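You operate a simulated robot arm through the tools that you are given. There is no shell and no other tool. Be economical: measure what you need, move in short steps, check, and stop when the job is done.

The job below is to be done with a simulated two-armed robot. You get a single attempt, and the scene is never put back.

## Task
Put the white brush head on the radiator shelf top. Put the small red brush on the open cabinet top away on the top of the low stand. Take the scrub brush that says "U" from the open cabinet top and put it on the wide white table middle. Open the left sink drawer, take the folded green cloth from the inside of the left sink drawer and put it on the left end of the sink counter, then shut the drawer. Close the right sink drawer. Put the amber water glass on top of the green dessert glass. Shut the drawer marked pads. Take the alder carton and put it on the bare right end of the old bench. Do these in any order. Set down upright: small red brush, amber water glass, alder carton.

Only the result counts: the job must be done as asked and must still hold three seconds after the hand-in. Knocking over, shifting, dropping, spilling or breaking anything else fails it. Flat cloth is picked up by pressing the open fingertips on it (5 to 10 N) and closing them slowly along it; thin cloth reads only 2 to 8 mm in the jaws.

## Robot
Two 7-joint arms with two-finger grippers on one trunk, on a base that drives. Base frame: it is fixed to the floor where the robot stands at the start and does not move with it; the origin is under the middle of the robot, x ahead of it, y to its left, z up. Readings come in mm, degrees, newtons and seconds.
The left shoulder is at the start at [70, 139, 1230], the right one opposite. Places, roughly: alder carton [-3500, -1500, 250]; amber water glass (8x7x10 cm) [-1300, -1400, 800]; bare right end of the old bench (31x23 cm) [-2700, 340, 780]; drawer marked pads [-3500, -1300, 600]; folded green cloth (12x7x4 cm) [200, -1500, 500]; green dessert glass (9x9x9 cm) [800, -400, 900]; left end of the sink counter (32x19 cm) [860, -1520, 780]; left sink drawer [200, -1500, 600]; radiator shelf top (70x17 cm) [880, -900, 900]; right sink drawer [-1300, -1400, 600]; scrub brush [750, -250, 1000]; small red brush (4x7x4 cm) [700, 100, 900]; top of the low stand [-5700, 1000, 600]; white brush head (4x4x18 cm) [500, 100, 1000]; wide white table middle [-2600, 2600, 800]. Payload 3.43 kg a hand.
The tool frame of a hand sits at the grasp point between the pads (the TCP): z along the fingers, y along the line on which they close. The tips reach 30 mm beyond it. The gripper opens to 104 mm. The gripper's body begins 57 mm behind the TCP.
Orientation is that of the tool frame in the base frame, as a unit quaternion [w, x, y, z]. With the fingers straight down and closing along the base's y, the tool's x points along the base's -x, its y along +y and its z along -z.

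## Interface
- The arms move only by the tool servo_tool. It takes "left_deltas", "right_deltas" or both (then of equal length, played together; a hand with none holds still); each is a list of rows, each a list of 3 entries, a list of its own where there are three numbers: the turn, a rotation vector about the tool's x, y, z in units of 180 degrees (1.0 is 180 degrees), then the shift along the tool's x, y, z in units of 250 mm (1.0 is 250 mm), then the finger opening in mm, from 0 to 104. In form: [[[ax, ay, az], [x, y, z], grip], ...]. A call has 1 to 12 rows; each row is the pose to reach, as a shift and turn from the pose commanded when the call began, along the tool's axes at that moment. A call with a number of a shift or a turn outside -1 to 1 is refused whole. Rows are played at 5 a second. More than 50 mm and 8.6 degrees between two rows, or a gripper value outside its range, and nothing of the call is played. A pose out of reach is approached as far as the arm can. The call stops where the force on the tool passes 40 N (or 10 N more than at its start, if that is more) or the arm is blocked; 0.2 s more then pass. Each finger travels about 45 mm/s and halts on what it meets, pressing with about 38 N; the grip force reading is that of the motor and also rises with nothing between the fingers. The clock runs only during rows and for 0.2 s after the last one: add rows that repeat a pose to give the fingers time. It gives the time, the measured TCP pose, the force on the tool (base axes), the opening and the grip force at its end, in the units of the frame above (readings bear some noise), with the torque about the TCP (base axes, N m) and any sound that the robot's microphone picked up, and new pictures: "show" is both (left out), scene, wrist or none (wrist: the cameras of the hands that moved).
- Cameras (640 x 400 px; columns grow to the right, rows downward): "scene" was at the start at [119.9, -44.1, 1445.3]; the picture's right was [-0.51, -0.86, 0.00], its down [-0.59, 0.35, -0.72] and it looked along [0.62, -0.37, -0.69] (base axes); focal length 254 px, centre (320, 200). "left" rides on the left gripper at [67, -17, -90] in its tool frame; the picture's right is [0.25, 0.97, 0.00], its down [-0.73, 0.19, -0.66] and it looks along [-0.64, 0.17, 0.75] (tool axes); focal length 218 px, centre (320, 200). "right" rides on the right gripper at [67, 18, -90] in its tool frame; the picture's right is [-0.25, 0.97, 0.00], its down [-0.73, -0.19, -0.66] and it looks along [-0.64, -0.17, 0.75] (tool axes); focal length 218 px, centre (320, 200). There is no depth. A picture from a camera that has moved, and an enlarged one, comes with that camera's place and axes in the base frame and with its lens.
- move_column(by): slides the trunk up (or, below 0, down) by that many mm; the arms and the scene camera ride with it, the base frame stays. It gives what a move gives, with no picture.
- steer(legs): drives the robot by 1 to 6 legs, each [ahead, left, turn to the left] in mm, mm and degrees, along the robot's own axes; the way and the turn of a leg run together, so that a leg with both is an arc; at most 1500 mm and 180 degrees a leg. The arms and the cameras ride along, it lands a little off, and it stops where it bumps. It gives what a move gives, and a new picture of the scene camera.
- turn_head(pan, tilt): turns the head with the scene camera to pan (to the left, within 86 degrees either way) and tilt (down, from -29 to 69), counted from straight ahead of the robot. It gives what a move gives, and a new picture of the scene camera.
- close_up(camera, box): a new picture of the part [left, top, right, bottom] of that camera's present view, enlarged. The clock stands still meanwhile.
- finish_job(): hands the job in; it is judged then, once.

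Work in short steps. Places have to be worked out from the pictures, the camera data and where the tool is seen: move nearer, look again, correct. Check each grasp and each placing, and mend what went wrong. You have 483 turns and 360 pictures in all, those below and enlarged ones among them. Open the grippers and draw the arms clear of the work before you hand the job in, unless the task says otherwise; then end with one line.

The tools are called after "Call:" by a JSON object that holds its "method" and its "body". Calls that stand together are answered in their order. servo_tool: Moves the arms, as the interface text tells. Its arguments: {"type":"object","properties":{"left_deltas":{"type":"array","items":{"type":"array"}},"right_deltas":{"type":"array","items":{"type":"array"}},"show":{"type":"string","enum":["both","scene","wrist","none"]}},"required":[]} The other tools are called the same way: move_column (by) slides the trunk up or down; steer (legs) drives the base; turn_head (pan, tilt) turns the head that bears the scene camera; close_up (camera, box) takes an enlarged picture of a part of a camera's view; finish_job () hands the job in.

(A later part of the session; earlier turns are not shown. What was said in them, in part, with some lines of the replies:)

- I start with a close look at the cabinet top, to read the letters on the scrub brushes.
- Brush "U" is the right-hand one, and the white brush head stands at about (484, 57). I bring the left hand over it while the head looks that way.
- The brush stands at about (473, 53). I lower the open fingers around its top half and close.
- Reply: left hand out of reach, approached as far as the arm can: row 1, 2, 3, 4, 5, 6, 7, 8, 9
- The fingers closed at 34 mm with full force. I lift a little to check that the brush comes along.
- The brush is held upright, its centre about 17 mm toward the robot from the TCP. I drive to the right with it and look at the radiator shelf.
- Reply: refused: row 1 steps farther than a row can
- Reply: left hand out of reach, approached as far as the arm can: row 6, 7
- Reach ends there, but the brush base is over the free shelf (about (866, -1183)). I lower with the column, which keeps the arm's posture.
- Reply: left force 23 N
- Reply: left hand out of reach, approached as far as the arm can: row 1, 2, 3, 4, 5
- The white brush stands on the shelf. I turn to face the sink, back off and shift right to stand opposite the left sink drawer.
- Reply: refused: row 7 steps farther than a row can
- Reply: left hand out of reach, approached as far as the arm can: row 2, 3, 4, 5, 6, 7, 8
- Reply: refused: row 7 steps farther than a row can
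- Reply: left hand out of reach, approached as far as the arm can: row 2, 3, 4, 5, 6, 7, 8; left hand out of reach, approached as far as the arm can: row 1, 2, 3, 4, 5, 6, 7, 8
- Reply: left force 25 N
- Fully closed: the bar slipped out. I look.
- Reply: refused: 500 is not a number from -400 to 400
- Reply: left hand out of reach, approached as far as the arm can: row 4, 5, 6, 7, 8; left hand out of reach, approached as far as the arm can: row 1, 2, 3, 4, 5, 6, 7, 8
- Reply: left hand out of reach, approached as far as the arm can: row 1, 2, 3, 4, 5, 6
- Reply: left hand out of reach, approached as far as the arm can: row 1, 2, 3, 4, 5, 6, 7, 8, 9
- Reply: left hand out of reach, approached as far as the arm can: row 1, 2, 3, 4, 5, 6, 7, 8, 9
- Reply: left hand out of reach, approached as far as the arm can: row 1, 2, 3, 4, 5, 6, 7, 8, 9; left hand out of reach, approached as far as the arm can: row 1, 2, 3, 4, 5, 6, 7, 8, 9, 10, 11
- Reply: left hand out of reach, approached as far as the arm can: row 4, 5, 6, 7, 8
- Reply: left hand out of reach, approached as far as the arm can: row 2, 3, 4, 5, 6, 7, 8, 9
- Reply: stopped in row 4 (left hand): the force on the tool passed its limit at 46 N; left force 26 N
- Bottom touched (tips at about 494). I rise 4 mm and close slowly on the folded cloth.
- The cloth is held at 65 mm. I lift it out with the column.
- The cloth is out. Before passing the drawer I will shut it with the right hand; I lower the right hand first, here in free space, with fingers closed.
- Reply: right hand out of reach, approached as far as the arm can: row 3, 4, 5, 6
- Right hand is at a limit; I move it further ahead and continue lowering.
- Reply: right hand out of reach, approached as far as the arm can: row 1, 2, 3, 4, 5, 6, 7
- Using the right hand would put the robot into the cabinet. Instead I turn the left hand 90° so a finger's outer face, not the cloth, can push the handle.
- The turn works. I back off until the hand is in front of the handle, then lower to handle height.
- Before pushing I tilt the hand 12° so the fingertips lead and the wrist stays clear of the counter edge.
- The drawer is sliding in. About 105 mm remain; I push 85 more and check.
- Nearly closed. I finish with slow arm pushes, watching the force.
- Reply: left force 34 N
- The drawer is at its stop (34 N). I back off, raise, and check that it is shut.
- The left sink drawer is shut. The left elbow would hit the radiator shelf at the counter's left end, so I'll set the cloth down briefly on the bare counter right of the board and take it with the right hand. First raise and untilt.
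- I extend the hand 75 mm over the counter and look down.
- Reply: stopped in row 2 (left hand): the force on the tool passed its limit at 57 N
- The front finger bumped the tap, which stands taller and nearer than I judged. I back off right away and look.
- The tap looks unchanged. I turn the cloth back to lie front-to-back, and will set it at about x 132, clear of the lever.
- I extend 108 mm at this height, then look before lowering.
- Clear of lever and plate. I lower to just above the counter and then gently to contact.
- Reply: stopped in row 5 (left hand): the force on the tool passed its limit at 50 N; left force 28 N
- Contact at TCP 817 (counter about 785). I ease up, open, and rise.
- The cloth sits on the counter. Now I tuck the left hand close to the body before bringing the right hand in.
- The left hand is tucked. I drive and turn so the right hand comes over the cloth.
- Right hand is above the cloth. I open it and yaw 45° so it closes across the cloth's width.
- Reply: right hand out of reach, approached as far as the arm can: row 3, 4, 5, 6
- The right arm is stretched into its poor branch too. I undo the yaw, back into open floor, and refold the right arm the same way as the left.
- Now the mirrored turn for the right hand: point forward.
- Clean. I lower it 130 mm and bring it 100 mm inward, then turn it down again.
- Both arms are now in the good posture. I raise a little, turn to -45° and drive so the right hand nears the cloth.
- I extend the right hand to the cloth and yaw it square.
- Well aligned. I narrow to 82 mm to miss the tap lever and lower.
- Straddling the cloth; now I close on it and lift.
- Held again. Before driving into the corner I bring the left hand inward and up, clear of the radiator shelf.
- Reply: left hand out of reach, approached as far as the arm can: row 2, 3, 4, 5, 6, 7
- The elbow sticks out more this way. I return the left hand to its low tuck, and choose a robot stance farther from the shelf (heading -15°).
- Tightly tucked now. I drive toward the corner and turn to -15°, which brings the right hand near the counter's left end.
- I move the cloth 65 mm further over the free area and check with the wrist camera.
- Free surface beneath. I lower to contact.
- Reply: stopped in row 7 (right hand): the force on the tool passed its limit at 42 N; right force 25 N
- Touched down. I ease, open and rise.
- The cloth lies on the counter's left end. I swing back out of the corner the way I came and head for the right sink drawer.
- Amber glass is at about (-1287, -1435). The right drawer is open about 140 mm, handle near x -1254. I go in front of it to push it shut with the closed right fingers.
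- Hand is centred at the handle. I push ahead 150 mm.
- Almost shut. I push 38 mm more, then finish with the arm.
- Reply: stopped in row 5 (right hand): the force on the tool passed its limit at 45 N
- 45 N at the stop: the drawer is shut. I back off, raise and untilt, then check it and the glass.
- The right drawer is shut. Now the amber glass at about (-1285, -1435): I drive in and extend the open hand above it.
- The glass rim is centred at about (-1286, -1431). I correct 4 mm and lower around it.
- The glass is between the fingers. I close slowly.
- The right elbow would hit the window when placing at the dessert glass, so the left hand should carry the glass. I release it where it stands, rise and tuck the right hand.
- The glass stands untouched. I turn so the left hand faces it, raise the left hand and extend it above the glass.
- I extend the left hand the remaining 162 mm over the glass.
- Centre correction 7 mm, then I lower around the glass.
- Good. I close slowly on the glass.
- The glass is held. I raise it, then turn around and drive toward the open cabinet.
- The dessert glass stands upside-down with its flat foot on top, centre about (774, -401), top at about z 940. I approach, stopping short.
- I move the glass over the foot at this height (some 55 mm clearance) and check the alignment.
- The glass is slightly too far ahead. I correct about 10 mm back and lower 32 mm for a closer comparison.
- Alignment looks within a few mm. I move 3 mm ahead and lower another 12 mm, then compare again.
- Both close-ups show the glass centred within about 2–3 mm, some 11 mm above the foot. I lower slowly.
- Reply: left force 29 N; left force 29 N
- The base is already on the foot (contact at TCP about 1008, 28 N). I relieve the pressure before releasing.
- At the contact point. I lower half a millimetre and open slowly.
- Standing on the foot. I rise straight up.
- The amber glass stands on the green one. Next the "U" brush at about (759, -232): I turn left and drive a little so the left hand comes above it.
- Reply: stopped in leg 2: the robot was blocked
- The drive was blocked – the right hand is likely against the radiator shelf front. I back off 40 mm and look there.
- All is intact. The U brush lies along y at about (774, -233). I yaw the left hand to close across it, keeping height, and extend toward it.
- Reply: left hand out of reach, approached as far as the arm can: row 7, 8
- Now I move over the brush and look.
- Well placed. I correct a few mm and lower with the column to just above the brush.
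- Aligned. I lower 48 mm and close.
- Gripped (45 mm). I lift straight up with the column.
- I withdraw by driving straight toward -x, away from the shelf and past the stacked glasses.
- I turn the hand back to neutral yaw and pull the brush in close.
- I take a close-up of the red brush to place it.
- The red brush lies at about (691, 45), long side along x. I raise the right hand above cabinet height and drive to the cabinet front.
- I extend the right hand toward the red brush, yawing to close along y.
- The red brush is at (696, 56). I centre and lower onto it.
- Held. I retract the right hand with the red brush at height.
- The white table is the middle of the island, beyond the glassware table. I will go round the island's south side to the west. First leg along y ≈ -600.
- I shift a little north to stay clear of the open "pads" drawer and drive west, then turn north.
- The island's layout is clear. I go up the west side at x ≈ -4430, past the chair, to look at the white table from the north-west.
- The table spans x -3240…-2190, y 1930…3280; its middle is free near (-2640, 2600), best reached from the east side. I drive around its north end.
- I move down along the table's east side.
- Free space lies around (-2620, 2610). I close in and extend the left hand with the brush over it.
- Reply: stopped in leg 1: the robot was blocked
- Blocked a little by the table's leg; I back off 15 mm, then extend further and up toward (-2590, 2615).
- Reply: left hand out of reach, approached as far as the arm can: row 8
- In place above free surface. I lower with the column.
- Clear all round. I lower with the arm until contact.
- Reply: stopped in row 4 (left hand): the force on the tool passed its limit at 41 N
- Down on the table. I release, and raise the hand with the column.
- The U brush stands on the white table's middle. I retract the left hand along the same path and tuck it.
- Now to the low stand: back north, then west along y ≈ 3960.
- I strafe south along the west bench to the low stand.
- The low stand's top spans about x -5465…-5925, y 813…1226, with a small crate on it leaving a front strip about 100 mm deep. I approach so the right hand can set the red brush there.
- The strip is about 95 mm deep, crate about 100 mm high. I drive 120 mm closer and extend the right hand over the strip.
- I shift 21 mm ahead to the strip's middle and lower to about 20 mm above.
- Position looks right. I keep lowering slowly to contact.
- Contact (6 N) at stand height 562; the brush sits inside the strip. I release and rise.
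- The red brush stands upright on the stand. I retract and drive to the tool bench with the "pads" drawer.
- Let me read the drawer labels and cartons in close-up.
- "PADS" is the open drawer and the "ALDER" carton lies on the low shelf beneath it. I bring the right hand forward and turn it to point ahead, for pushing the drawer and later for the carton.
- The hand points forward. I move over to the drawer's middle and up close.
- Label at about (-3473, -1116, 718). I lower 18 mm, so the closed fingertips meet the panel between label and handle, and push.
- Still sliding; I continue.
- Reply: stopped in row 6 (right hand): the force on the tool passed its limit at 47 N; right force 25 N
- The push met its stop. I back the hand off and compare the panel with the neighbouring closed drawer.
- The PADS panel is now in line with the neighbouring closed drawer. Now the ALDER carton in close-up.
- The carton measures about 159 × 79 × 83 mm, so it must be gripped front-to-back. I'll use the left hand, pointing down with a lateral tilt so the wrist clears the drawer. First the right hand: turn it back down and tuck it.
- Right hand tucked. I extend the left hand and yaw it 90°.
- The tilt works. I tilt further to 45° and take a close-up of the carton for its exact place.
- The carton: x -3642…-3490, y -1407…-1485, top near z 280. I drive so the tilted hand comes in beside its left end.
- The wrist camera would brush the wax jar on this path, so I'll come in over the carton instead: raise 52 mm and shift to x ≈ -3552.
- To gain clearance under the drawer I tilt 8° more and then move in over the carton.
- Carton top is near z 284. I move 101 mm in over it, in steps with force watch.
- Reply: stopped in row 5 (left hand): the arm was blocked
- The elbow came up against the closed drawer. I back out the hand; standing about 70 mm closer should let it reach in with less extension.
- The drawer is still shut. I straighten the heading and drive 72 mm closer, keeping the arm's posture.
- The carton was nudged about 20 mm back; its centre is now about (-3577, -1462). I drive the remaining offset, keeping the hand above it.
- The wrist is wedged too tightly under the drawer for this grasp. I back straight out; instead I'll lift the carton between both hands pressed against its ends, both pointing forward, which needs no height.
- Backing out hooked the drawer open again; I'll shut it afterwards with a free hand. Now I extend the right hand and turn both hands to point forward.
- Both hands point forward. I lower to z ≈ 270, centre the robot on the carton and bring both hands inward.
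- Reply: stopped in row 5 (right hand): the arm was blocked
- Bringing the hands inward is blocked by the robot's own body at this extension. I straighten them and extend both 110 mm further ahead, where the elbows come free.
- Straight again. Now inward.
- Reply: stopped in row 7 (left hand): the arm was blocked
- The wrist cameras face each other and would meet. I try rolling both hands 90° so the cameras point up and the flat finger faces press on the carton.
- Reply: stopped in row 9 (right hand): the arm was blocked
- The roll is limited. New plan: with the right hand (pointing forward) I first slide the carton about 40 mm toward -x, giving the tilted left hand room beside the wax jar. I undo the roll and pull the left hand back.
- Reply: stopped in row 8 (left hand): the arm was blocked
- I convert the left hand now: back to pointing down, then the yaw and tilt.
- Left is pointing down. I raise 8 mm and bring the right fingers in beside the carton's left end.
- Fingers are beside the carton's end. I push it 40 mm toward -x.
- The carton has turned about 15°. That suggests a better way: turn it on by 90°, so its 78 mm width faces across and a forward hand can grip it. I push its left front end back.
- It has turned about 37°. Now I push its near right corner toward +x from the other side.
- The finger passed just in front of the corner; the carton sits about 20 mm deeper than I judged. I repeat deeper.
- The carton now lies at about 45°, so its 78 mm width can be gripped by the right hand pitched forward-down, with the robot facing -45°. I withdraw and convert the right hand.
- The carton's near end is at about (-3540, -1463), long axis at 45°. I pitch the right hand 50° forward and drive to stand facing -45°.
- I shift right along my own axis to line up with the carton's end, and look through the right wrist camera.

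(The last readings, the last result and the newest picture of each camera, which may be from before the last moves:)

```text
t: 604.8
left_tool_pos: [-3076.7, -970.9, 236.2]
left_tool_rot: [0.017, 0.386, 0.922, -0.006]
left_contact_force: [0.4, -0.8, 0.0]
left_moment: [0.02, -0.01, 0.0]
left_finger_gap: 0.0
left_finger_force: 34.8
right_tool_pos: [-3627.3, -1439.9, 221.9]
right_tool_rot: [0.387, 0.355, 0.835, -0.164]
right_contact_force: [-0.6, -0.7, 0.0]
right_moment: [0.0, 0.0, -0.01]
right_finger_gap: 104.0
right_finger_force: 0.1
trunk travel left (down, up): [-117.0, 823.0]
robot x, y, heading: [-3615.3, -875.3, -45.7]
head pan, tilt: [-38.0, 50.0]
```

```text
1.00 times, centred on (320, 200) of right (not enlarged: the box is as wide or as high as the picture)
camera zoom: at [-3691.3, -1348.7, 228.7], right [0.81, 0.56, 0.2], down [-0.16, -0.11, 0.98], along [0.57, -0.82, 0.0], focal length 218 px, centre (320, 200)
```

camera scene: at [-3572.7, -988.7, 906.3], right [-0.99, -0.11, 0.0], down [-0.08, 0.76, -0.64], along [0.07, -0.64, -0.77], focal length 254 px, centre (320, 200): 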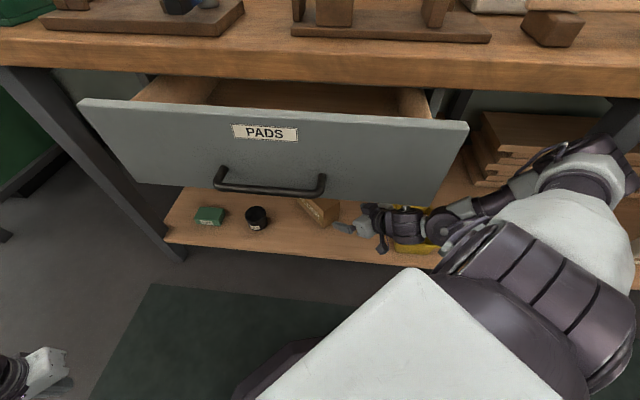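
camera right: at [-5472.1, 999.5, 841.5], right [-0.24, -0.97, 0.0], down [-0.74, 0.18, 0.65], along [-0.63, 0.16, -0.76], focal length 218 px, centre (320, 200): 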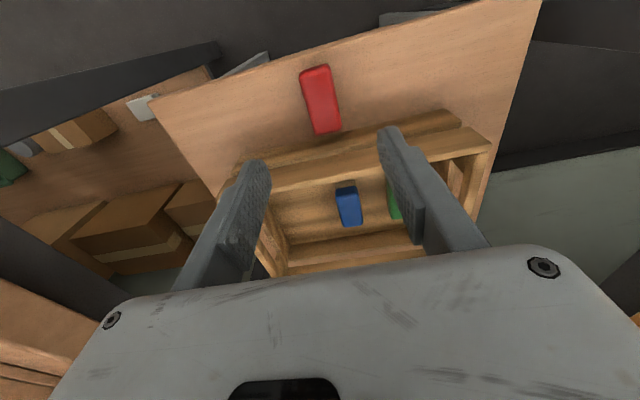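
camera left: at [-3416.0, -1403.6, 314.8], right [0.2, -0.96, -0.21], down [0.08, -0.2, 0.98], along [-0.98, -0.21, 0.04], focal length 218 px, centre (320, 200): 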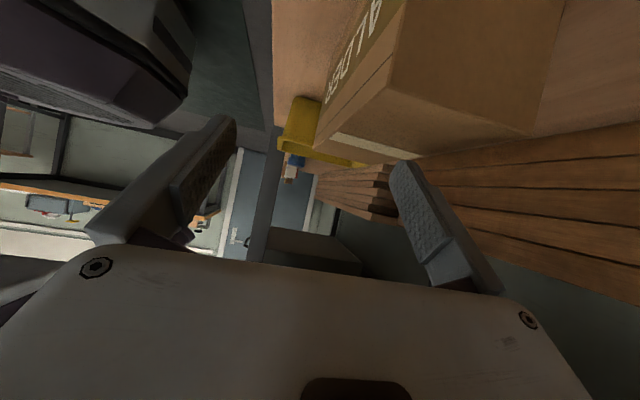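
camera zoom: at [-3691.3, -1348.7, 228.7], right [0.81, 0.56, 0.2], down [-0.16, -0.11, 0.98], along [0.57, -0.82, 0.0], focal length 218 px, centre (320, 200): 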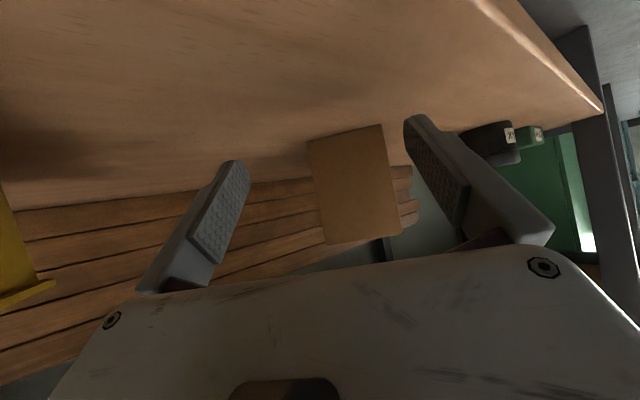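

End face seen squarely; it is 19 mm to the left of my axis and 127 mm to the grasp point. I correct sideways, then drive in 100 mm.

Call:
{"method": "servo_tool", "body": {"right_deltas": [[[0, 0, 0], [0, 0.04, 0], 104], [[0, 0, 0], [0, 0.076, 0], 104], [[0, 0, 0], [0, 0.076, 0], 104]], "show": "none"}}

Call:
{"method": "steer", "body": {"legs": [[95, 0, 0]]}}

Call:
{"method": "close_up", "body": {"camera": "right", "box": [0, 0, 640, 400]}}

```text
t: 605.6
left_tool_pos: [-3077.3, -970.6, 234.7]
left_tool_rot: [0.016, 0.386, 0.922, -0.005]
left_contact_force: [-0.8, -0.1, -0.2]
left_moment: [-0.01, 0.0, -0.01]
left_finger_gap: 0.0
left_finger_force: 34.9
right_tool_pos: [-3613.9, -1427.6, 221.9]
right_tool_rot: [0.388, 0.354, 0.835, -0.163]
right_contact_force: [-0.1, -0.3, -0.3]
right_moment: [-0.03, -0.01, -0.01]
right_finger_gap: 104.3
right_finger_force: 0.0
trunk travel left (down, up): [-117.0, 823.0]
robot x, y, heading: [-3617.6, -874.0, -45.5]
head pan, tilt: [-38.0, 50.0]
```

```text
t: 606.7
left_tool_pos: [-3011.3, -1036.1, 235.6]
left_tool_rot: [0.016, 0.385, 0.923, -0.006]
left_contact_force: [-0.4, 0.5, -0.8]
left_moment: [-0.01, -0.01, 0.0]
left_finger_gap: 0.0
left_finger_force: 34.3
right_tool_pos: [-3547.0, -1494.2, 221.3]
right_tool_rot: [0.387, 0.354, 0.836, -0.162]
right_contact_force: [-0.3, 1.3, 0.1]
right_moment: [-0.02, -0.01, 0.02]
right_finger_gap: 103.9
right_finger_force: 0.0
trunk travel left (down, up): [-117.0, 823.0]
robot x, y, heading: [-3547.0, -940.7, -45.6]
head pan, tilt: [-38.0, 50.0]
camera scene: at [-3507.2, -1055.0, 828.4], right [-0.99, -0.11, 0.0], down [-0.09, 0.76, -0.64], along [0.07, -0.64, -0.77], focal length 254 px, centre (320, 200)
```

scene: 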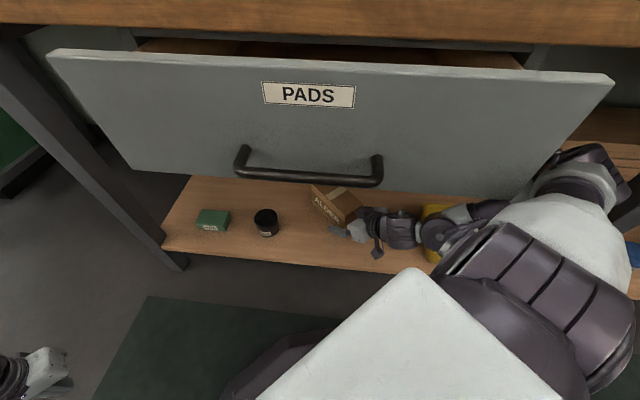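

```text
1.00 times, centred on (320, 200) of right (not enlarged: the box is as wide or as high as the picture)
camera zoom: at [-3611.8, -1401.7, 227.8], right [0.81, 0.56, 0.2], down [-0.16, -0.11, 0.98], along [0.57, -0.82, 0.0], focal length 218 px, centre (320, 200)
```

zoom: 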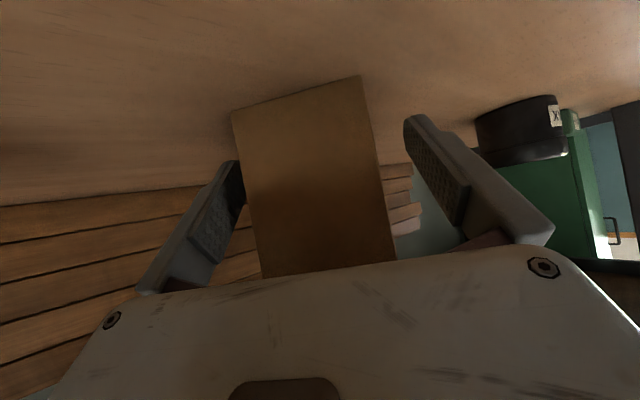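

The carton is between the fingers. I centre 6 mm to the right, go in 24 mm more and close.

Call:
{"method": "servo_tool", "body": {"right_deltas": [[[0, 0, 0], [0, -0.025, 0], 104], [[0, 0, 0], [-0.032, -0.025, 0.038], 104], [[0, 0, 0], [-0.062, -0.025, 0.074], 104], [[0, 0, 0], [-0.062, -0.025, 0.074], 90], [[0, 0, 0], [-0.062, -0.025, 0.074], 78], [[0, 0, 0], [-0.062, -0.025, 0.074], 66], [[0, 0, 0], [-0.062, -0.025, 0.074], 56], [[0, 0, 0], [-0.062, -0.025, 0.074], 46], [[0, 0, 0], [-0.062, -0.025, 0.074], 46]], "show": "wrist"}}

```text
t: 608.7
left_tool_pos: [-3011.3, -1035.1, 234.9]
left_tool_rot: [0.016, 0.385, 0.923, -0.005]
left_contact_force: [0.2, -0.9, -0.1]
left_moment: [0.01, -0.02, 0.01]
left_finger_gap: 0.0
left_finger_force: 34.9
right_tool_pos: [-3536.1, -1515.7, 220.4]
right_tool_rot: [0.388, 0.354, 0.835, -0.162]
right_contact_force: [1.0, -0.8, 0.5]
right_moment: [-0.08, -0.11, 0.13]
right_finger_gap: 69.4
right_finger_force: 38.1
trunk travel left (down, up): [-117.0, 823.0]
robot x, y, heading: [-3551.4, -942.6, -45.5]
head pan, tilt: [-38.0, 50.0]
camera right: at [-3599.7, -1423.4, 226.9], right [0.81, 0.56, 0.2], down [-0.16, -0.11, 0.98], along [0.57, -0.82, 0.0], focal length 218 px, centre (320, 200)
```

right: 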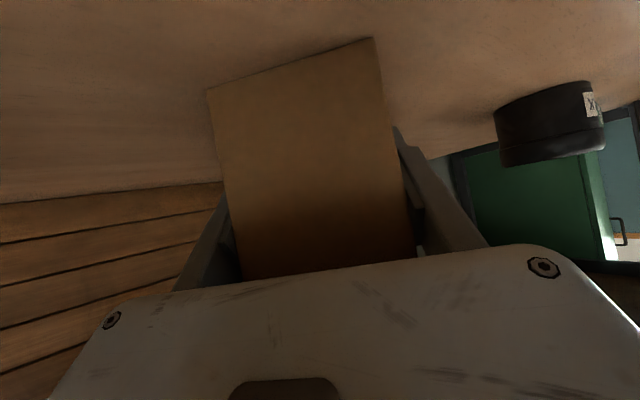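

Gripped at 69 mm. I lift 15 mm and look at the load.

Call:
{"method": "move_column", "body": {"by": 15}}

Call:
{"method": "close_up", "body": {"camera": "right", "box": [0, 0, 640, 400]}}

```text
t: 609.3
left_tool_pos: [-3012.9, -1037.2, 249.9]
left_tool_rot: [0.015, 0.386, 0.922, -0.004]
left_contact_force: [-0.8, 0.4, -0.1]
left_moment: [-0.03, 0.02, 0.02]
left_finger_gap: 0.0
left_finger_force: 34.0
right_tool_pos: [-3535.4, -1515.5, 234.6]
right_tool_rot: [0.387, 0.354, 0.835, -0.163]
right_contact_force: [0.2, -0.5, -3.5]
right_moment: [0.12, 0.1, 0.0]
right_finger_gap: 69.4
right_finger_force: 38.3
trunk travel left (down, up): [-132.0, 808.0]
robot x, y, heading: [-3548.7, -939.3, -45.6]
head pan, tilt: [-38.0, 50.0]
```

```text
1.00 times, centred on (320, 200) of right (not enlarged: the box is as wide or as high as the picture)
camera zoom: at [-3600.0, -1423.3, 241.6], right [0.81, 0.56, 0.2], down [-0.16, -0.11, 0.98], along [0.57, -0.82, 0.0], focal length 218 px, centre (320, 200)
```

zoom: 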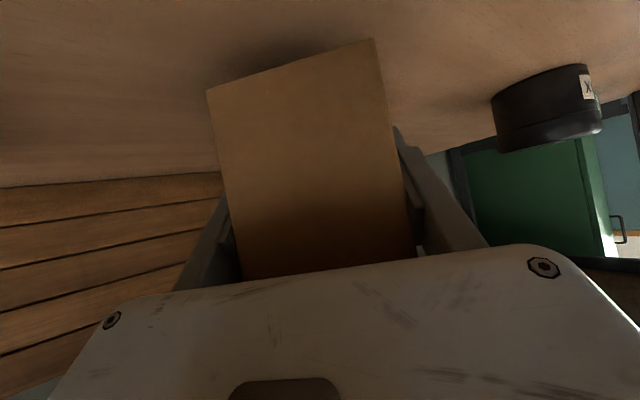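

The carton hangs firmly (about 0.35 kg). I raise 30 mm more and drive straight out in +y.

Call:
{"method": "move_column", "body": {"by": 30}}

Call:
{"method": "steer", "body": {"legs": [[-300, 293, 0]]}}

```text
t: 610.0
left_tool_pos: [-3010.8, -1036.3, 280.3]
left_tool_rot: [0.016, 0.385, 0.923, -0.006]
left_contact_force: [-0.5, -0.1, -0.5]
left_moment: [0.03, 0.01, 0.05]
left_finger_gap: 0.0
left_finger_force: 35.1
right_tool_pos: [-3536.6, -1515.7, 265.4]
right_tool_rot: [0.388, 0.353, 0.836, -0.162]
right_contact_force: [0.5, 0.2, -2.5]
right_moment: [0.12, 0.07, 0.02]
right_finger_gap: 69.3
right_finger_force: 37.7
trunk travel left (down, up): [-162.0, 778.0]
robot x, y, heading: [-3550.8, -941.3, -45.9]
head pan, tilt: [-38.0, 50.0]
```

```text
t: 612.6
left_tool_pos: [-3013.7, -623.0, 280.2]
left_tool_rot: [0.016, 0.388, 0.921, -0.006]
left_contact_force: [-0.3, 0.1, -0.2]
left_moment: [0.03, 0.0, 0.0]
left_finger_gap: 0.1
left_finger_force: 34.3
right_tool_pos: [-3539.1, -1099.7, 265.3]
right_tool_rot: [0.388, 0.356, 0.834, -0.163]
right_contact_force: [0.7, -0.6, -3.0]
right_moment: [0.11, 0.13, -0.01]
right_finger_gap: 69.3
right_finger_force: 38.0
trunk travel left (down, up): [-162.0, 778.0]
robot x, y, heading: [-3550.6, -525.4, -46.0]
head pan, tilt: [-38.0, 50.0]
camera scene: at [-3508.7, -639.3, 873.3], right [-0.99, -0.11, 0.0], down [-0.08, 0.76, -0.64], along [0.07, -0.64, -0.77], focal length 254 px, centre (320, 200)
```

scene: 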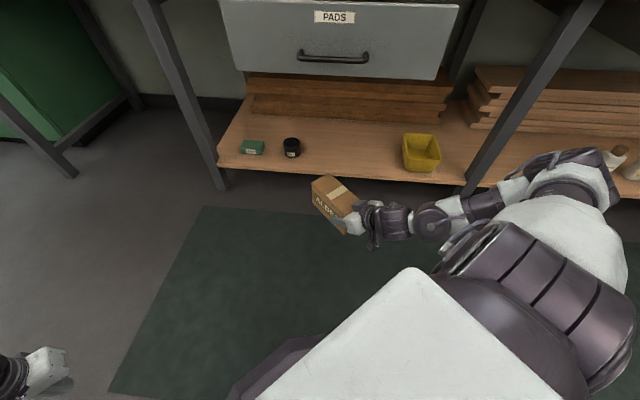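

The carton is out and upright. I turn to face the old bench, then raise it.

Call:
{"method": "steer", "body": {"legs": [[0, 0, 136]]}}

Call:
{"method": "move_column", "body": {"by": 400}}

Call:
{"method": "move_column", "body": {"by": 240}}

Call:
{"method": "turn_head", "body": {"pan": -40, "tilt": 35}}

```text
t: 618.8
left_tool_pos: [-3899.6, -104.6, 279.8]
left_tool_rot: [-0.011, 0.734, -0.679, -0.013]
left_contact_force: [-0.3, 0.2, -0.2]
left_moment: [-0.01, 0.0, -0.07]
left_finger_gap: 0.1
left_finger_force: 34.6
right_tool_pos: [-3190.8, -77.2, 263.9]
right_tool_rot: [-0.285, 0.664, -0.619, -0.308]
right_contact_force: [-0.5, -0.3, -2.6]
right_moment: [-0.13, 0.01, -0.01]
right_finger_gap: 69.4
right_finger_force: 38.4
trunk travel left (down, up): [-162.0, 778.0]
robot x, y, heading: [-3551.2, -525.3, 94.4]
head pan, tilt: [-38.0, 50.0]
camera scene: at [-3512.7, -412.2, 873.3], right [0.83, -0.56, 0.0], down [-0.43, -0.64, -0.64], along [0.36, 0.53, -0.77], focal length 254 px, centre (320, 200)
```

scene: 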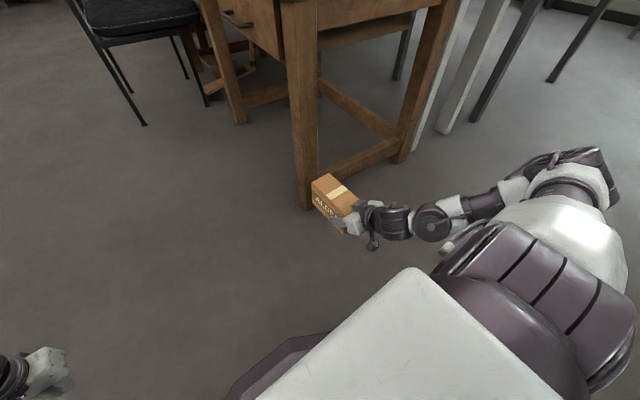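

```text
t: 622.6
left_tool_pos: [-3900.2, -105.0, 680.3]
left_tool_rot: [-0.011, 0.734, -0.679, -0.013]
left_contact_force: [-0.7, 0.1, 0.8]
left_moment: [0.0, -0.02, -0.02]
left_finger_gap: 0.1
left_finger_force: 35.1
right_tool_pos: [-3190.9, -77.0, 664.0]
right_tool_rot: [-0.285, 0.663, -0.62, -0.308]
right_contact_force: [-0.4, -0.4, -2.7]
right_moment: [-0.15, -0.02, 0.01]
right_finger_gap: 69.2
right_finger_force: 38.1
trunk travel left (down, up): [-562.0, 378.0]
robot x, y, heading: [-3550.4, -526.0, 94.4]
head pan, tilt: [-38.0, 50.0]
```

```text
t: 625.1
left_tool_pos: [-3900.1, -105.0, 919.6]
left_tool_rot: [-0.011, 0.733, -0.68, -0.013]
left_contact_force: [-0.6, 0.3, 1.0]
left_moment: [0.0, 0.02, -0.01]
left_finger_gap: 0.1
left_finger_force: 34.8
right_tool_pos: [-3190.7, -76.2, 903.8]
right_tool_rot: [-0.285, 0.664, -0.619, -0.308]
right_contact_force: [0.6, -0.2, -2.3]
right_moment: [-0.15, -0.03, 0.0]
right_finger_gap: 69.5
right_finger_force: 38.3
trunk travel left (down, up): [-802.0, 138.0]
robot x, y, heading: [-3552.0, -523.7, 94.3]
head pan, tilt: [-38.0, 50.0]
```

```text
t: 625.9
left_tool_pos: [-3900.0, -104.1, 920.4]
left_tool_rot: [-0.01, 0.733, -0.68, -0.013]
left_contact_force: [-0.3, 0.4, 0.4]
left_moment: [-0.01, -0.03, 0.02]
left_finger_gap: 0.1
left_finger_force: 34.6
right_tool_pos: [-3190.3, -78.3, 904.5]
right_tool_rot: [-0.286, 0.663, -0.619, -0.308]
right_contact_force: [0.0, -0.5, -2.4]
right_moment: [-0.14, 0.0, -0.03]
right_finger_gap: 69.4
right_finger_force: 38.1
trunk travel left (down, up): [-802.0, 138.0]
robot x, y, heading: [-3550.4, -522.8, 94.2]
head pan, tilt: [-40.0, 35.0]
camera scene: at [-3503.9, -404.5, 1535.0], right [0.81, -0.58, 0.0], down [-0.34, -0.47, -0.82], along [0.48, 0.66, -0.57], focal length 254 px, centre (320, 200)
```

scene: 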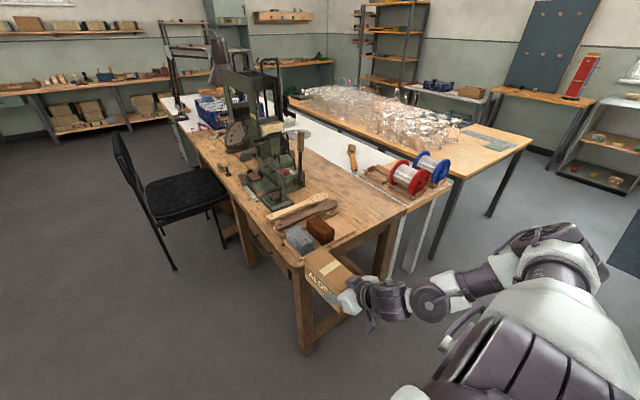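

The bench's bare right end lies around (-2720, 340). I drive in front of it and extend the carton over it.

Call:
{"method": "steer", "body": {"legs": [[0, 0, -4.3], [0, -440, 0], [284, 0, 0]]}}

Call:
{"method": "servo_tool", "body": {"right_deltas": [[[0, 0, 0], [-0.1, 0, 0.12], 46], [[0, 0, 0], [-0.2, 0, 0.238], 46], [[0, 0, 0], [-0.283, 0, 0.337], 46], [[0, 0, 0], [-0.283, 0, 0.337], 46]], "show": "scene"}}

```text
t: 630.6
left_tool_pos: [-3423.9, 204.0, 920.8]
left_tool_rot: [0.01, -0.705, 0.709, 0.014]
left_contact_force: [-0.9, 0.4, -0.1]
left_moment: [0.01, -0.03, 0.0]
left_finger_gap: 0.0
left_finger_force: 35.1
right_tool_pos: [-2714.3, 175.8, 905.0]
right_tool_rot: [0.298, -0.638, 0.645, 0.297]
right_contact_force: [-1.1, 0.1, -3.3]
right_moment: [-0.13, -0.02, -0.01]
right_finger_gap: 69.7
right_finger_force: 38.2
trunk travel left (down, up): [-802.0, 138.0]
robot x, y, heading: [-3108.3, -242.3, 89.5]
head pan, tilt: [-40.0, 35.0]
camera scene: at [-3053.0, -127.0, 1535.2], right [0.76, -0.65, 0.0], down [-0.37, -0.44, -0.82], along [0.53, 0.62, -0.57], focal length 254 px, centre (320, 200)
```

scene: 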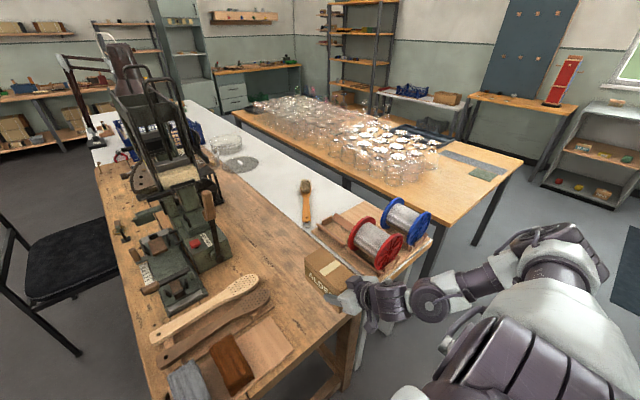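

```text
t: 631.6
left_tool_pos: [-3424.8, 205.8, 921.0]
left_tool_rot: [0.011, -0.705, 0.709, 0.013]
left_contact_force: [0.6, 0.2, -1.0]
left_moment: [0.03, 0.0, -0.02]
left_finger_gap: 0.1
left_finger_force: 34.7
right_tool_pos: [-2713.6, 285.4, 907.2]
right_tool_rot: [0.298, -0.638, 0.645, 0.297]
right_contact_force: [0.5, 0.7, -2.5]
right_moment: [-0.13, -0.03, 0.04]
right_finger_gap: 69.3
right_finger_force: 37.9
trunk travel left (down, up): [-802.0, 138.0]
robot x, y, heading: [-3110.0, -243.5, 89.7]
head pan, tilt: [-40.0, 35.0]
camera scene: at [-3052.8, -126.5, 1535.1], right [0.76, -0.65, 0.0], down [-0.37, -0.44, -0.82], along [0.53, 0.62, -0.57], focal length 254 px, centre (320, 200)
```

scene: 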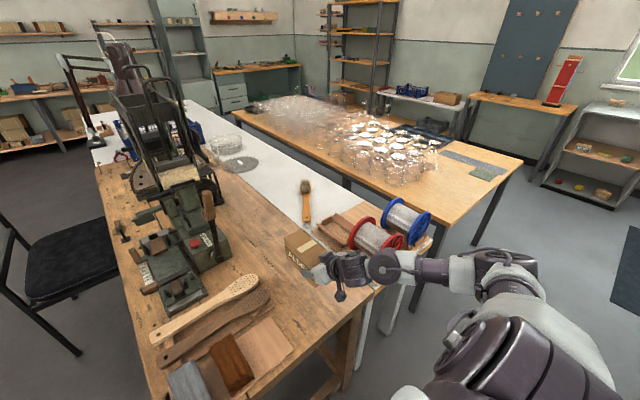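

Clear all around. I lower with the column, then gently by the arm.

Call:
{"method": "move_column", "body": {"by": -60}}

Call:
{"method": "servo_tool", "body": {"right_deltas": [[[0, 0, 0], [0.0123, 0, 0.0103], 46], [[0, 0, 0], [0.0245, 0, 0.0206], 46], [[0, 0, 0], [0.0368, 0, 0.0309], 46], [[0, 0, 0], [0.049, 0, 0.041], 46]], "show": "none"}}

```text
t: 632.6
left_tool_pos: [-3424.6, 204.8, 859.6]
left_tool_rot: [0.012, -0.705, 0.709, 0.012]
left_contact_force: [-0.1, 0.4, 1.5]
left_moment: [0.0, -0.01, -0.03]
left_finger_gap: 0.0
left_finger_force: 34.3
right_tool_pos: [-2711.7, 286.6, 845.6]
right_tool_rot: [0.298, -0.637, 0.646, 0.296]
right_contact_force: [-0.2, -0.1, -3.2]
right_moment: [-0.19, -0.01, 0.02]
right_finger_gap: 69.7
right_finger_force: 37.6
trunk travel left (down, up): [-742.0, 198.0]
robot x, y, heading: [-3109.3, -241.9, 89.2]
head pan, tilt: [-40.0, 35.0]
```

```text
t: 633.6
left_tool_pos: [-3423.7, 205.0, 860.5]
left_tool_rot: [0.01, -0.705, 0.709, 0.015]
left_contact_force: [0.0, 0.1, 0.1]
left_moment: [-0.03, 0.0, 0.01]
left_finger_gap: 0.0
left_finger_force: 34.6
right_tool_pos: [-2712.7, 285.2, 829.4]
right_tool_rot: [0.298, -0.638, 0.646, 0.297]
right_contact_force: [0.2, -0.8, -2.7]
right_moment: [-0.16, -0.01, 0.01]
right_finger_gap: 69.4
right_finger_force: 37.7
trunk travel left (down, up): [-742.0, 198.0]
robot x, y, heading: [-3106.3, -239.0, 89.6]
head pan, tilt: [-40.0, 35.0]
```

No contact yet; I continue in 2.5 mm steps.

Call:
{"method": "servo_tool", "body": {"right_deltas": [[[0, 0, 0], [0.0077, 0, 0.0064], 46], [[0, 0, 0], [0.0153, 0, 0.0129], 46], [[0, 0, 0], [0.023, 0, 0.0193], 46], [[0, 0, 0], [0.0306, 0, 0.0257], 46]], "show": "none"}}

Call:
{"method": "close_up", "body": {"camera": "scene", "box": [260, 215, 388, 295]}}

```text
t: 634.6
left_tool_pos: [-3425.4, 201.8, 862.2]
left_tool_rot: [0.014, -0.705, 0.709, 0.013]
left_contact_force: [0.0, 0.2, -0.7]
left_moment: [0.04, 0.04, -0.03]
left_finger_gap: 0.3
left_finger_force: 34.9
right_tool_pos: [-2713.7, 285.0, 827.9]
right_tool_rot: [0.304, -0.634, 0.644, 0.299]
right_contact_force: [4.0, -3.6, 35.6]
right_moment: [-1.41, 0.47, 0.21]
right_finger_gap: 69.3
right_finger_force: 38.3
trunk travel left (down, up): [-742.0, 198.0]
robot x, y, heading: [-3112.4, -243.5, 89.7]
head pan, tilt: [-40.0, 35.0]
```

```text
5.00 times, centred on (324, 255) of scene
camera zoom: at [-3056.2, -131.3, 1476.2], right [0.76, -0.65, 0.0], down [-0.37, -0.43, -0.82], along [0.53, 0.63, -0.57], focal length 1268 px, centre (300, -75)
```

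zoom: 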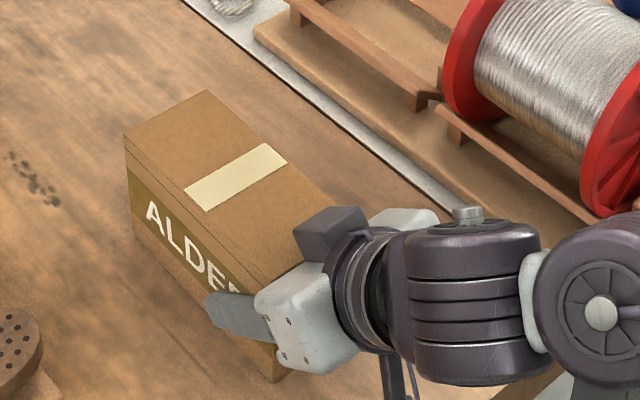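

Contact at 36 N: the carton is on the bench. I relieve, open, and draw back along the hand.

Call:
{"method": "servo_tool", "body": {"right_deltas": [[[0, 0, 0], [-0.0153, 0, -0.0129], 46], [[0, 0, 0], [-0.02, 0, -0.017], 46], [[0, 0, 0], [-0.02, 0, -0.017], 66], [[0, 0, 0], [-0.02, 0, -0.017], 76], [[0, 0, 0], [-0.02, 0, -0.017], 90], [[0, 0, 0], [-0.02, 0, -0.017], 100], [[0, 0, 0], [-0.02, 0, -0.017], 100]], "show": "none"}}

Call:
{"method": "servo_tool", "body": {"right_deltas": [[[0, 0, 0], [0.0, 0, -0.08], 100], [[0, 0, 0], [0, 0, -0.2], 100], [[0, 0, 0], [0, 0, -0.38], 100], [[0, 0, 0], [0, 0, -0.56], 100], [[0, 0, 0], [0, 0, -0.7], 100]], "show": "scene"}}

```text
t: 636.2
left_tool_pos: [-3424.1, 203.4, 860.4]
left_tool_rot: [0.011, -0.705, 0.709, 0.013]
left_contact_force: [-0.5, 0.0, -0.6]
left_moment: [-0.01, 0.02, 0.04]
left_finger_gap: 0.0
left_finger_force: 34.8
right_tool_pos: [-2713.2, 286.5, 828.0]
right_tool_rot: [0.298, -0.638, 0.645, 0.296]
right_contact_force: [-1.1, -0.3, 0.3]
right_moment: [0.05, 0.0, 0.02]
right_finger_gap: 100.2
right_finger_force: 0.1
trunk travel left (down, up): [-742.0, 198.0]
robot x, y, heading: [-3108.9, -238.8, 89.6]
head pan, tilt: [-40.0, 35.0]
```

```text
t: 637.4
left_tool_pos: [-3425.2, 202.9, 860.2]
left_tool_rot: [0.012, -0.706, 0.708, 0.013]
left_contact_force: [-0.7, -0.4, -0.4]
left_moment: [0.0, 0.03, 0.0]
left_finger_gap: 0.2
left_finger_force: 34.6
right_tool_pos: [-2716.0, 153.4, 943.1]
right_tool_rot: [0.298, -0.637, 0.645, 0.297]
right_contact_force: [0.2, -0.3, 0.5]
right_moment: [0.0, 0.03, -0.02]
right_finger_gap: 100.2
right_finger_force: 0.0
trunk travel left (down, up): [-742.0, 198.0]
robot x, y, heading: [-3110.0, -239.8, 89.6]
head pan, tilt: [-40.0, 35.0]
camera scene: at [-3053.9, -128.1, 1475.3], right [0.76, -0.65, 0.0], down [-0.37, -0.44, -0.82], along [0.53, 0.62, -0.57], focal length 254 px, centre (320, 200)
```

scene: 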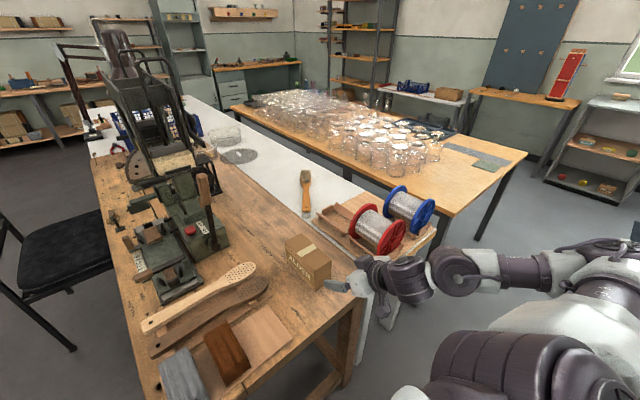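

The alder carton stands on the bench's bare end. Now the PADS drawer: I tuck the right hand back, turn around and go to push it shut with the left hand.

Call:
{"method": "servo_tool", "body": {"right_deltas": [[[0, 0, 0], [0.12, 0, -0.14], 60], [[0, 0, 0], [0.24, 0, -0.28], 20], [[0, 0, 0], [0.36, 0, -0.42], 0], [[0, 0, 0], [0.45, 0, -0.52], 0]], "show": "none"}}

Call:
{"method": "steer", "body": {"legs": [[-200, 0, 0], [0, 0, 179.9], [50, -650, 0]]}}

Call:
{"method": "servo_tool", "body": {"left_deltas": [[[0, -0.045, 0], [0, 0, 0], 0], [[0, -0.09, 0], [0, 0, 0], 0], [[0, -0.139, 0], [0, 0, 0], 0], [[0, -0.139, 0], [0, 0, 0], 0]], "show": "none"}}

Call:
{"method": "move_column", "body": {"by": -205}}

Call:
{"method": "turn_head", "body": {"pan": 30, "tilt": 35}}

```text
t: 638.4
left_tool_pos: [-3426.3, 203.3, 860.1]
left_tool_rot: [0.012, -0.705, 0.709, 0.013]
left_contact_force: [-0.2, 0.3, 0.1]
left_moment: [0.01, -0.07, 0.01]
left_finger_gap: 0.1
left_finger_force: 34.3
right_tool_pos: [-2709.8, -22.9, 929.2]
right_tool_rot: [0.299, -0.638, 0.644, 0.297]
right_contact_force: [0.4, -0.5, 0.3]
right_moment: [-0.01, -0.01, 0.01]
right_finger_gap: 14.6
right_finger_force: 0.3
right hand out of reach, approached as far as the arm can: row 3, 4
trunk travel left (down, up): [-742.0, 198.0]
robot x, y, heading: [-3110.7, -243.0, 89.6]
head pan, tilt: [-40.0, 35.0]
```

```text
t: 650.7
left_tool_pos: [-3420.1, -952.1, 860.3]
left_tool_rot: [0.012, 0.69, 0.723, -0.01]
left_contact_force: [-0.2, 0.2, 0.1]
left_moment: [0.01, 0.04, 0.04]
left_finger_gap: 0.0
left_finger_force: 34.9
right_tool_pos: [-4147.5, -761.7, 928.9]
right_tool_rot: [0.303, 0.63, 0.653, -0.29]
right_contact_force: [-1.1, -0.7, -0.3]
right_moment: [0.04, -0.02, 0.02]
right_finger_gap: 0.0
right_finger_force: 35.1
trunk travel left (down, up): [-742.0, 198.0]
robot x, y, heading: [-3759.2, -522.5, -87.7]
head pan, tilt: [-40.0, 35.0]
camera scene: at [-3808.7, -643.4, 1475.1], right [-0.79, 0.61, 0.0], down [0.35, 0.45, -0.82], along [-0.5, -0.65, -0.57], focal length 254 px, centre (320, 200)
```

scene: 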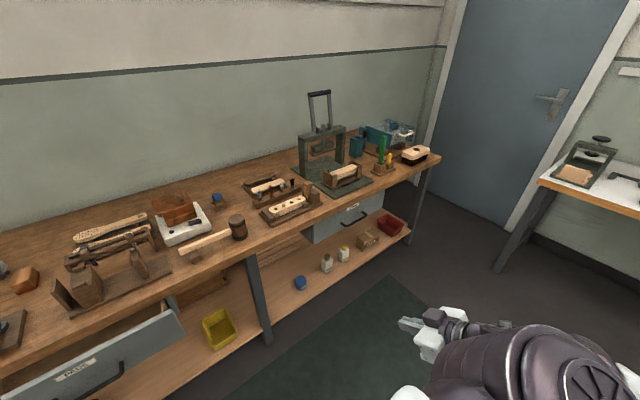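

```text
refused: row 3 steps farther than a row can; nothing moved
```

```text
t: 652.9
left_tool_pos: [-3419.9, -952.0, 655.5]
left_tool_rot: [0.013, 0.691, 0.723, -0.011]
left_contact_force: [-0.1, 0.1, 0.3]
left_moment: [0.0, -0.01, -0.01]
left_finger_gap: 0.1
left_finger_force: 34.9
right_tool_pos: [-4147.6, -761.6, 723.6]
right_tool_rot: [0.304, 0.629, 0.654, -0.29]
right_contact_force: [0.1, -0.7, 0.4]
right_moment: [0.02, -0.03, 0.0]
right_finger_gap: 0.0
right_finger_force: 34.8
trunk travel left (down, up): [-537.0, 403.0]
robot x, y, heading: [-3753.0, -519.5, -87.5]
head pan, tilt: [-40.0, 35.0]
```

```text
t: 654.3
left_tool_pos: [-3419.3, -952.8, 655.2]
left_tool_rot: [0.012, 0.691, 0.723, -0.011]
left_contact_force: [-0.3, 0.5, 0.5]
left_moment: [-0.02, -0.03, -0.01]
left_finger_gap: 0.3
left_finger_force: 34.9
right_tool_pos: [-4147.3, -761.6, 724.6]
right_tool_rot: [0.304, 0.629, 0.654, -0.29]
right_contact_force: [0.6, -0.2, 0.0]
right_moment: [-0.01, 0.0, 0.02]
right_finger_gap: 0.0
right_finger_force: 34.9
trunk travel left (down, up): [-537.0, 403.0]
robot x, y, heading: [-3757.5, -521.5, -87.6]
head pan, tilt: [30.0, 35.0]
camera scene: at [-3708.2, -647.9, 1270.1], right [-0.84, -0.54, 0.0], down [-0.31, 0.48, -0.82], along [0.44, -0.69, -0.57], focal length 254 px, centre (320, 200)
```

scene: 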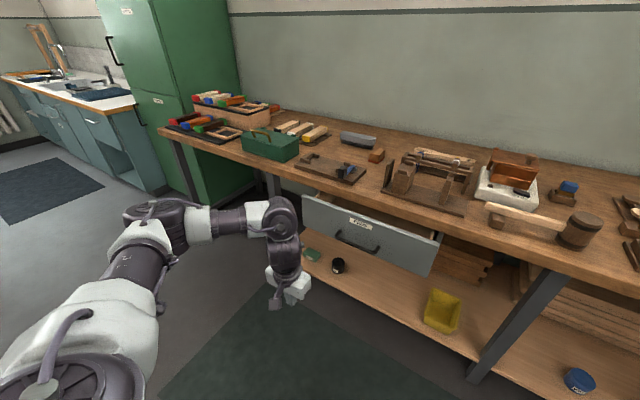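

The drawer stands about 100 mm open, handle near (-3475, -1235, 665). I tilt the left hand 25° and push the handle.

Call:
{"method": "servo_tool", "body": {"left_deltas": [[[0, -0.045, 0], [0, 0, 0], 0], [[0, -0.09, 0], [0, 0, 0], 0], [[0, -0.135, 0], [0, 0, 0], 0], [[0, -0.139, 0], [0, 0, 0], 0]], "show": "none"}}

Call:
{"method": "steer", "body": {"legs": [[0, -40, -2.3], [290, 0, 0]]}}

```text
t: 655.3
left_tool_pos: [-3420.3, -952.2, 655.7]
left_tool_rot: [0.17, 0.672, 0.703, -0.16]
left_contact_force: [-0.5, 0.3, -0.3]
left_moment: [-0.02, -0.01, -0.03]
left_finger_gap: 0.0
left_finger_force: 35.1
right_tool_pos: [-4146.8, -762.6, 722.3]
right_tool_rot: [0.304, 0.63, 0.653, -0.291]
right_contact_force: [0.3, -0.3, 0.6]
right_moment: [0.02, 0.02, -0.02]
right_finger_gap: 0.0
right_finger_force: 34.6
trunk travel left (down, up): [-537.0, 403.0]
robot x, y, heading: [-3754.6, -521.9, -87.7]
head pan, tilt: [30.0, 35.0]
```

```text
t: 657.8
left_tool_pos: [-3476.6, -1261.1, 655.0]
left_tool_rot: [0.166, 0.686, 0.69, -0.163]
left_contact_force: [0.2, 0.2, 0.6]
left_moment: [0.04, -0.02, 0.01]
left_finger_gap: 0.3
left_finger_force: 34.9
right_tool_pos: [-4196.8, -1040.8, 722.8]
right_tool_rot: [0.298, 0.642, 0.641, -0.295]
right_contact_force: [0.7, -0.2, 1.0]
right_moment: [0.05, -0.02, -0.01]
right_finger_gap: 0.0
right_finger_force: 34.4
trunk travel left (down, up): [-537.0, 403.0]
robot x, y, heading: [-3796.7, -815.9, -89.8]
head pan, tilt: [30.0, 35.0]
camera scene: at [-3753.4, -945.4, 1270.0], right [-0.86, -0.5, 0.0], down [-0.29, 0.5, -0.82], along [0.41, -0.71, -0.57], focal length 254 px, centre (320, 200)
```

scene: 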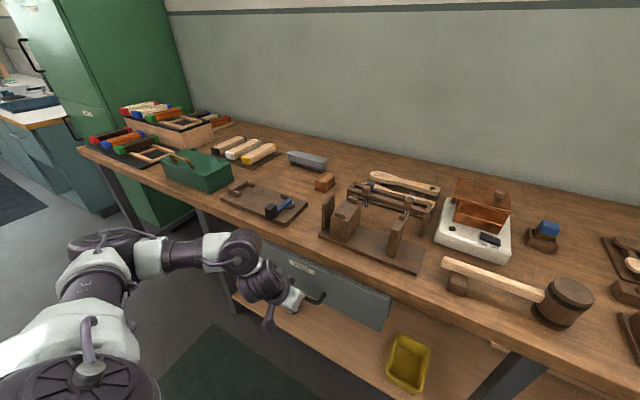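

Sliding in. I drive 35 mm more, then finish with the arm.

Call:
{"method": "steer", "body": {"legs": [[35, 0, 0]]}}

Call:
{"method": "servo_tool", "body": {"left_deltas": [[[0, 0, 0], [-0.0218, 0, 0.01], 0], [[0, 0, 0], [-0.0435, 0, 0.02], 0], [[0, 0, 0], [-0.065, 0, 0.03], 0], [[0, 0, 0], [-0.087, 0, 0.04], 0], [[0, 0, 0], [-0.109, 0, 0.05], 0], [[0, 0, 0], [-0.13, 0, 0.06], 0], [[0, 0, 0], [-0.152, 0, 0.07], 0], [[0, 0, 0], [-0.174, 0, 0.08], 0], [[0, 0, 0], [-0.196, 0, 0.09], 0], [[0, 0, 0], [-0.218, 0, 0.1], 0]], "show": "none"}}

```text
t: 658.7
left_tool_pos: [-3476.4, -1296.3, 655.7]
left_tool_rot: [0.167, 0.686, 0.689, -0.163]
left_contact_force: [1.9, 7.5, 11.1]
left_moment: [-0.07, -0.04, 0.02]
left_finger_gap: 6.0
left_finger_force: 35.6
right_tool_pos: [-4195.7, -1075.9, 722.1]
right_tool_rot: [0.298, 0.642, 0.641, -0.296]
right_contact_force: [-0.2, 0.4, -1.0]
right_moment: [0.0, -0.01, 0.0]
right_finger_gap: 0.0
right_finger_force: 34.4
trunk travel left (down, up): [-537.0, 403.0]
robot x, y, heading: [-3797.8, -851.3, -89.8]
head pan, tilt: [30.0, 35.0]
camera scene: at [-3753.8, -980.9, 1270.0], right [-0.86, -0.5, 0.0], down [-0.29, 0.5, -0.82], along [0.41, -0.71, -0.57], focal length 254 px, centre (320, 200)
```

scene: 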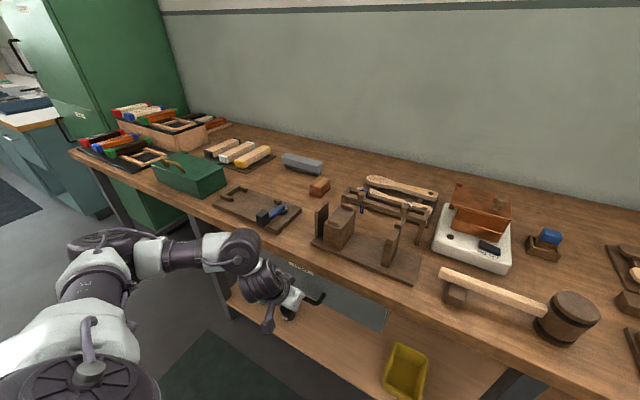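

```text
t: 659.3
left_tool_pos: [-3475.9, -1298.4, 652.5]
left_tool_rot: [0.16, 0.69, 0.688, -0.157]
left_contact_force: [-0.3, 4.2, -2.6]
left_moment: [-0.39, -0.01, -0.02]
left_finger_gap: 0.0
left_finger_force: 34.7
right_tool_pos: [-4196.0, -1076.0, 723.3]
right_tool_rot: [0.299, 0.642, 0.641, -0.297]
right_contact_force: [-0.5, -1.0, -0.8]
right_moment: [0.01, -0.01, 0.0]
right_finger_gap: 0.0
right_finger_force: 34.5
trunk travel left (down, up): [-537.0, 403.0]
robot x, y, heading: [-3799.0, -849.8, -89.6]
head pan, tilt: [30.0, 35.0]
stopped in row 3 (left hand): the force on the tool passed its limit at 46 N (the readings are from after the stop); the commanded pose is now the measured one
```

Stopped at 46 N. I back straight off and check the drawer.

Call:
{"method": "steer", "body": {"legs": [[-250, 0, 0]]}}

Call:
{"method": "close_up", "body": {"camera": "scene", "box": [220, 160, 480, 322]}}

```text
t: 661.1
left_tool_pos: [-3477.6, -1049.7, 652.6]
left_tool_rot: [0.161, 0.69, 0.688, -0.159]
left_contact_force: [0.2, 0.9, 0.1]
left_moment: [-0.03, 0.01, 0.0]
left_finger_gap: 0.0
left_finger_force: 34.6
right_tool_pos: [-4197.1, -825.4, 724.8]
right_tool_rot: [0.299, 0.642, 0.64, -0.297]
right_contact_force: [0.7, -0.3, 0.2]
right_moment: [-0.02, 0.02, 0.01]
right_finger_gap: 0.1
right_finger_force: 34.8
trunk travel left (down, up): [-537.0, 403.0]
robot x, y, heading: [-3797.3, -596.8, -89.7]
head pan, tilt: [30.0, 35.0]
camera scene: at [-3754.3, -727.8, 1270.2], right [-0.86, -0.5, 0.0], down [-0.29, 0.49, -0.82], along [0.41, -0.71, -0.57], focal length 254 px, centre (320, 200)
```

scene: 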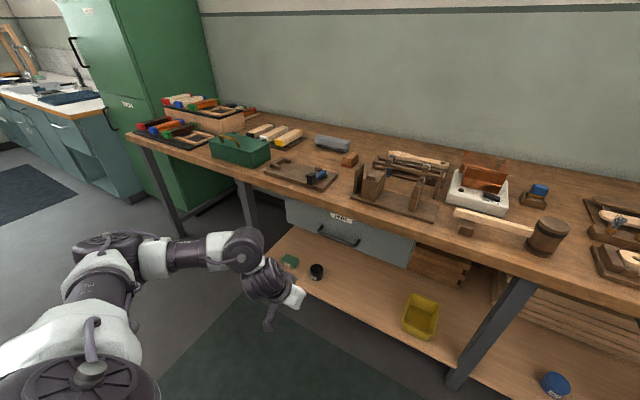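

```text
2.46 times, centred on (350, 241) of scene
camera zoom: at [-3754.3, -727.8, 1270.2], right [-0.86, -0.5, 0.0], down [-0.29, 0.49, -0.82], along [0.41, -0.71, -0.57], focal length 624 px, centre (246, 99)
```

zoom: 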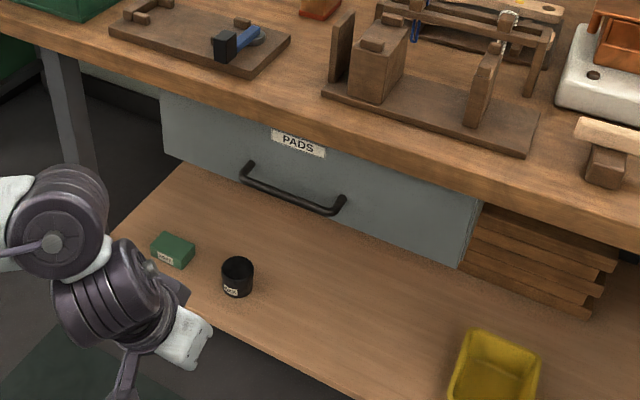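

The PADS panel is back at y ≈ -1365, flush with its closed neighbour. All items are in place; I open both grippers in free space, clear of everything.

Call:
{"method": "servo_tool", "body": {"left_deltas": [[[0, 0, 0], [0.1, 0, -0.05], 30], [[0, 0, 0], [0.2, 0, -0.1], 60], [[0, 0, 0], [0.2, 0, -0.1], 90], [[0, 0, 0], [0.2, 0, -0.1], 90]], "right_deltas": [[[0, 0, 0], [0, 0, 0], 30], [[0, 0, 0], [0, 0, 0], 60], [[0, 0, 0], [0, 0, 0], 90], [[0, 0, 0], [0, 0, 0], 90]], "show": "none"}}

Call:
{"method": "steer", "body": {"legs": [[-150, 0, 0]]}}

```text
t: 662.1
left_tool_pos: [-3477.2, -993.0, 652.0]
left_tool_rot: [0.162, 0.689, 0.688, -0.159]
left_contact_force: [0.5, 0.1, 0.3]
left_moment: [0.01, 0.01, 0.0]
left_finger_gap: 85.3
left_finger_force: 0.0
right_tool_pos: [-4197.3, -826.9, 724.1]
right_tool_rot: [0.299, 0.642, 0.641, -0.297]
right_contact_force: [-0.2, 0.3, 1.2]
right_moment: [0.04, 0.0, -0.03]
right_finger_gap: 85.5
right_finger_force: 0.0
trunk travel left (down, up): [-537.0, 403.0]
robot x, y, heading: [-3796.7, -599.6, -89.8]
head pan, tilt: [30.0, 35.0]
```

```text
t: 663.5
left_tool_pos: [-3478.4, -843.6, 652.4]
left_tool_rot: [0.162, 0.69, 0.688, -0.159]
left_contact_force: [0.8, 0.7, 0.3]
left_moment: [0.02, 0.01, 0.02]
left_finger_gap: 90.1
left_finger_force: 0.0
right_tool_pos: [-4199.1, -674.8, 724.1]
right_tool_rot: [0.299, 0.642, 0.641, -0.296]
right_contact_force: [0.5, 0.2, -0.5]
right_moment: [0.01, 0.0, 0.01]
right_finger_gap: 90.2
right_finger_force: 0.1
trunk travel left (down, up): [-537.0, 403.0]
robot x, y, heading: [-3797.1, -452.4, -89.6]
head pan, tilt: [30.0, 35.0]
camera scene: at [-3754.9, -577.2, 1270.3], right [-0.86, -0.5, 0.0], down [-0.29, 0.5, -0.82], along [0.41, -0.71, -0.57], focal length 254 px, centre (320, 200)
```

scene: 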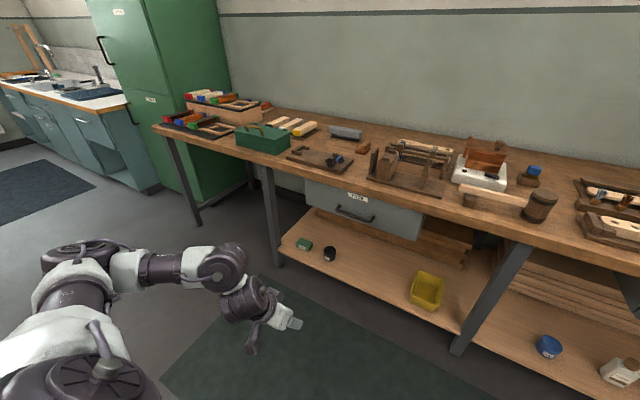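

Grippers are open, the arms hang free, and the PADS drawer is still shut, so I hand the job in.

Call:
{"method": "finish_job", "body": {}}

```text
The job is handed in.
```

I finished all eight tasks and handed the job in. I checked each one when I placed or shut it, but I did not go back for a last look at the ones across the room. Along the way a finger bumped the sink tap, the base touched furniture twice, and the PADS drawer got pulled open and had to be shut again; the tap looked unchanged, as did everything I checked after the radiator-shelf bump.
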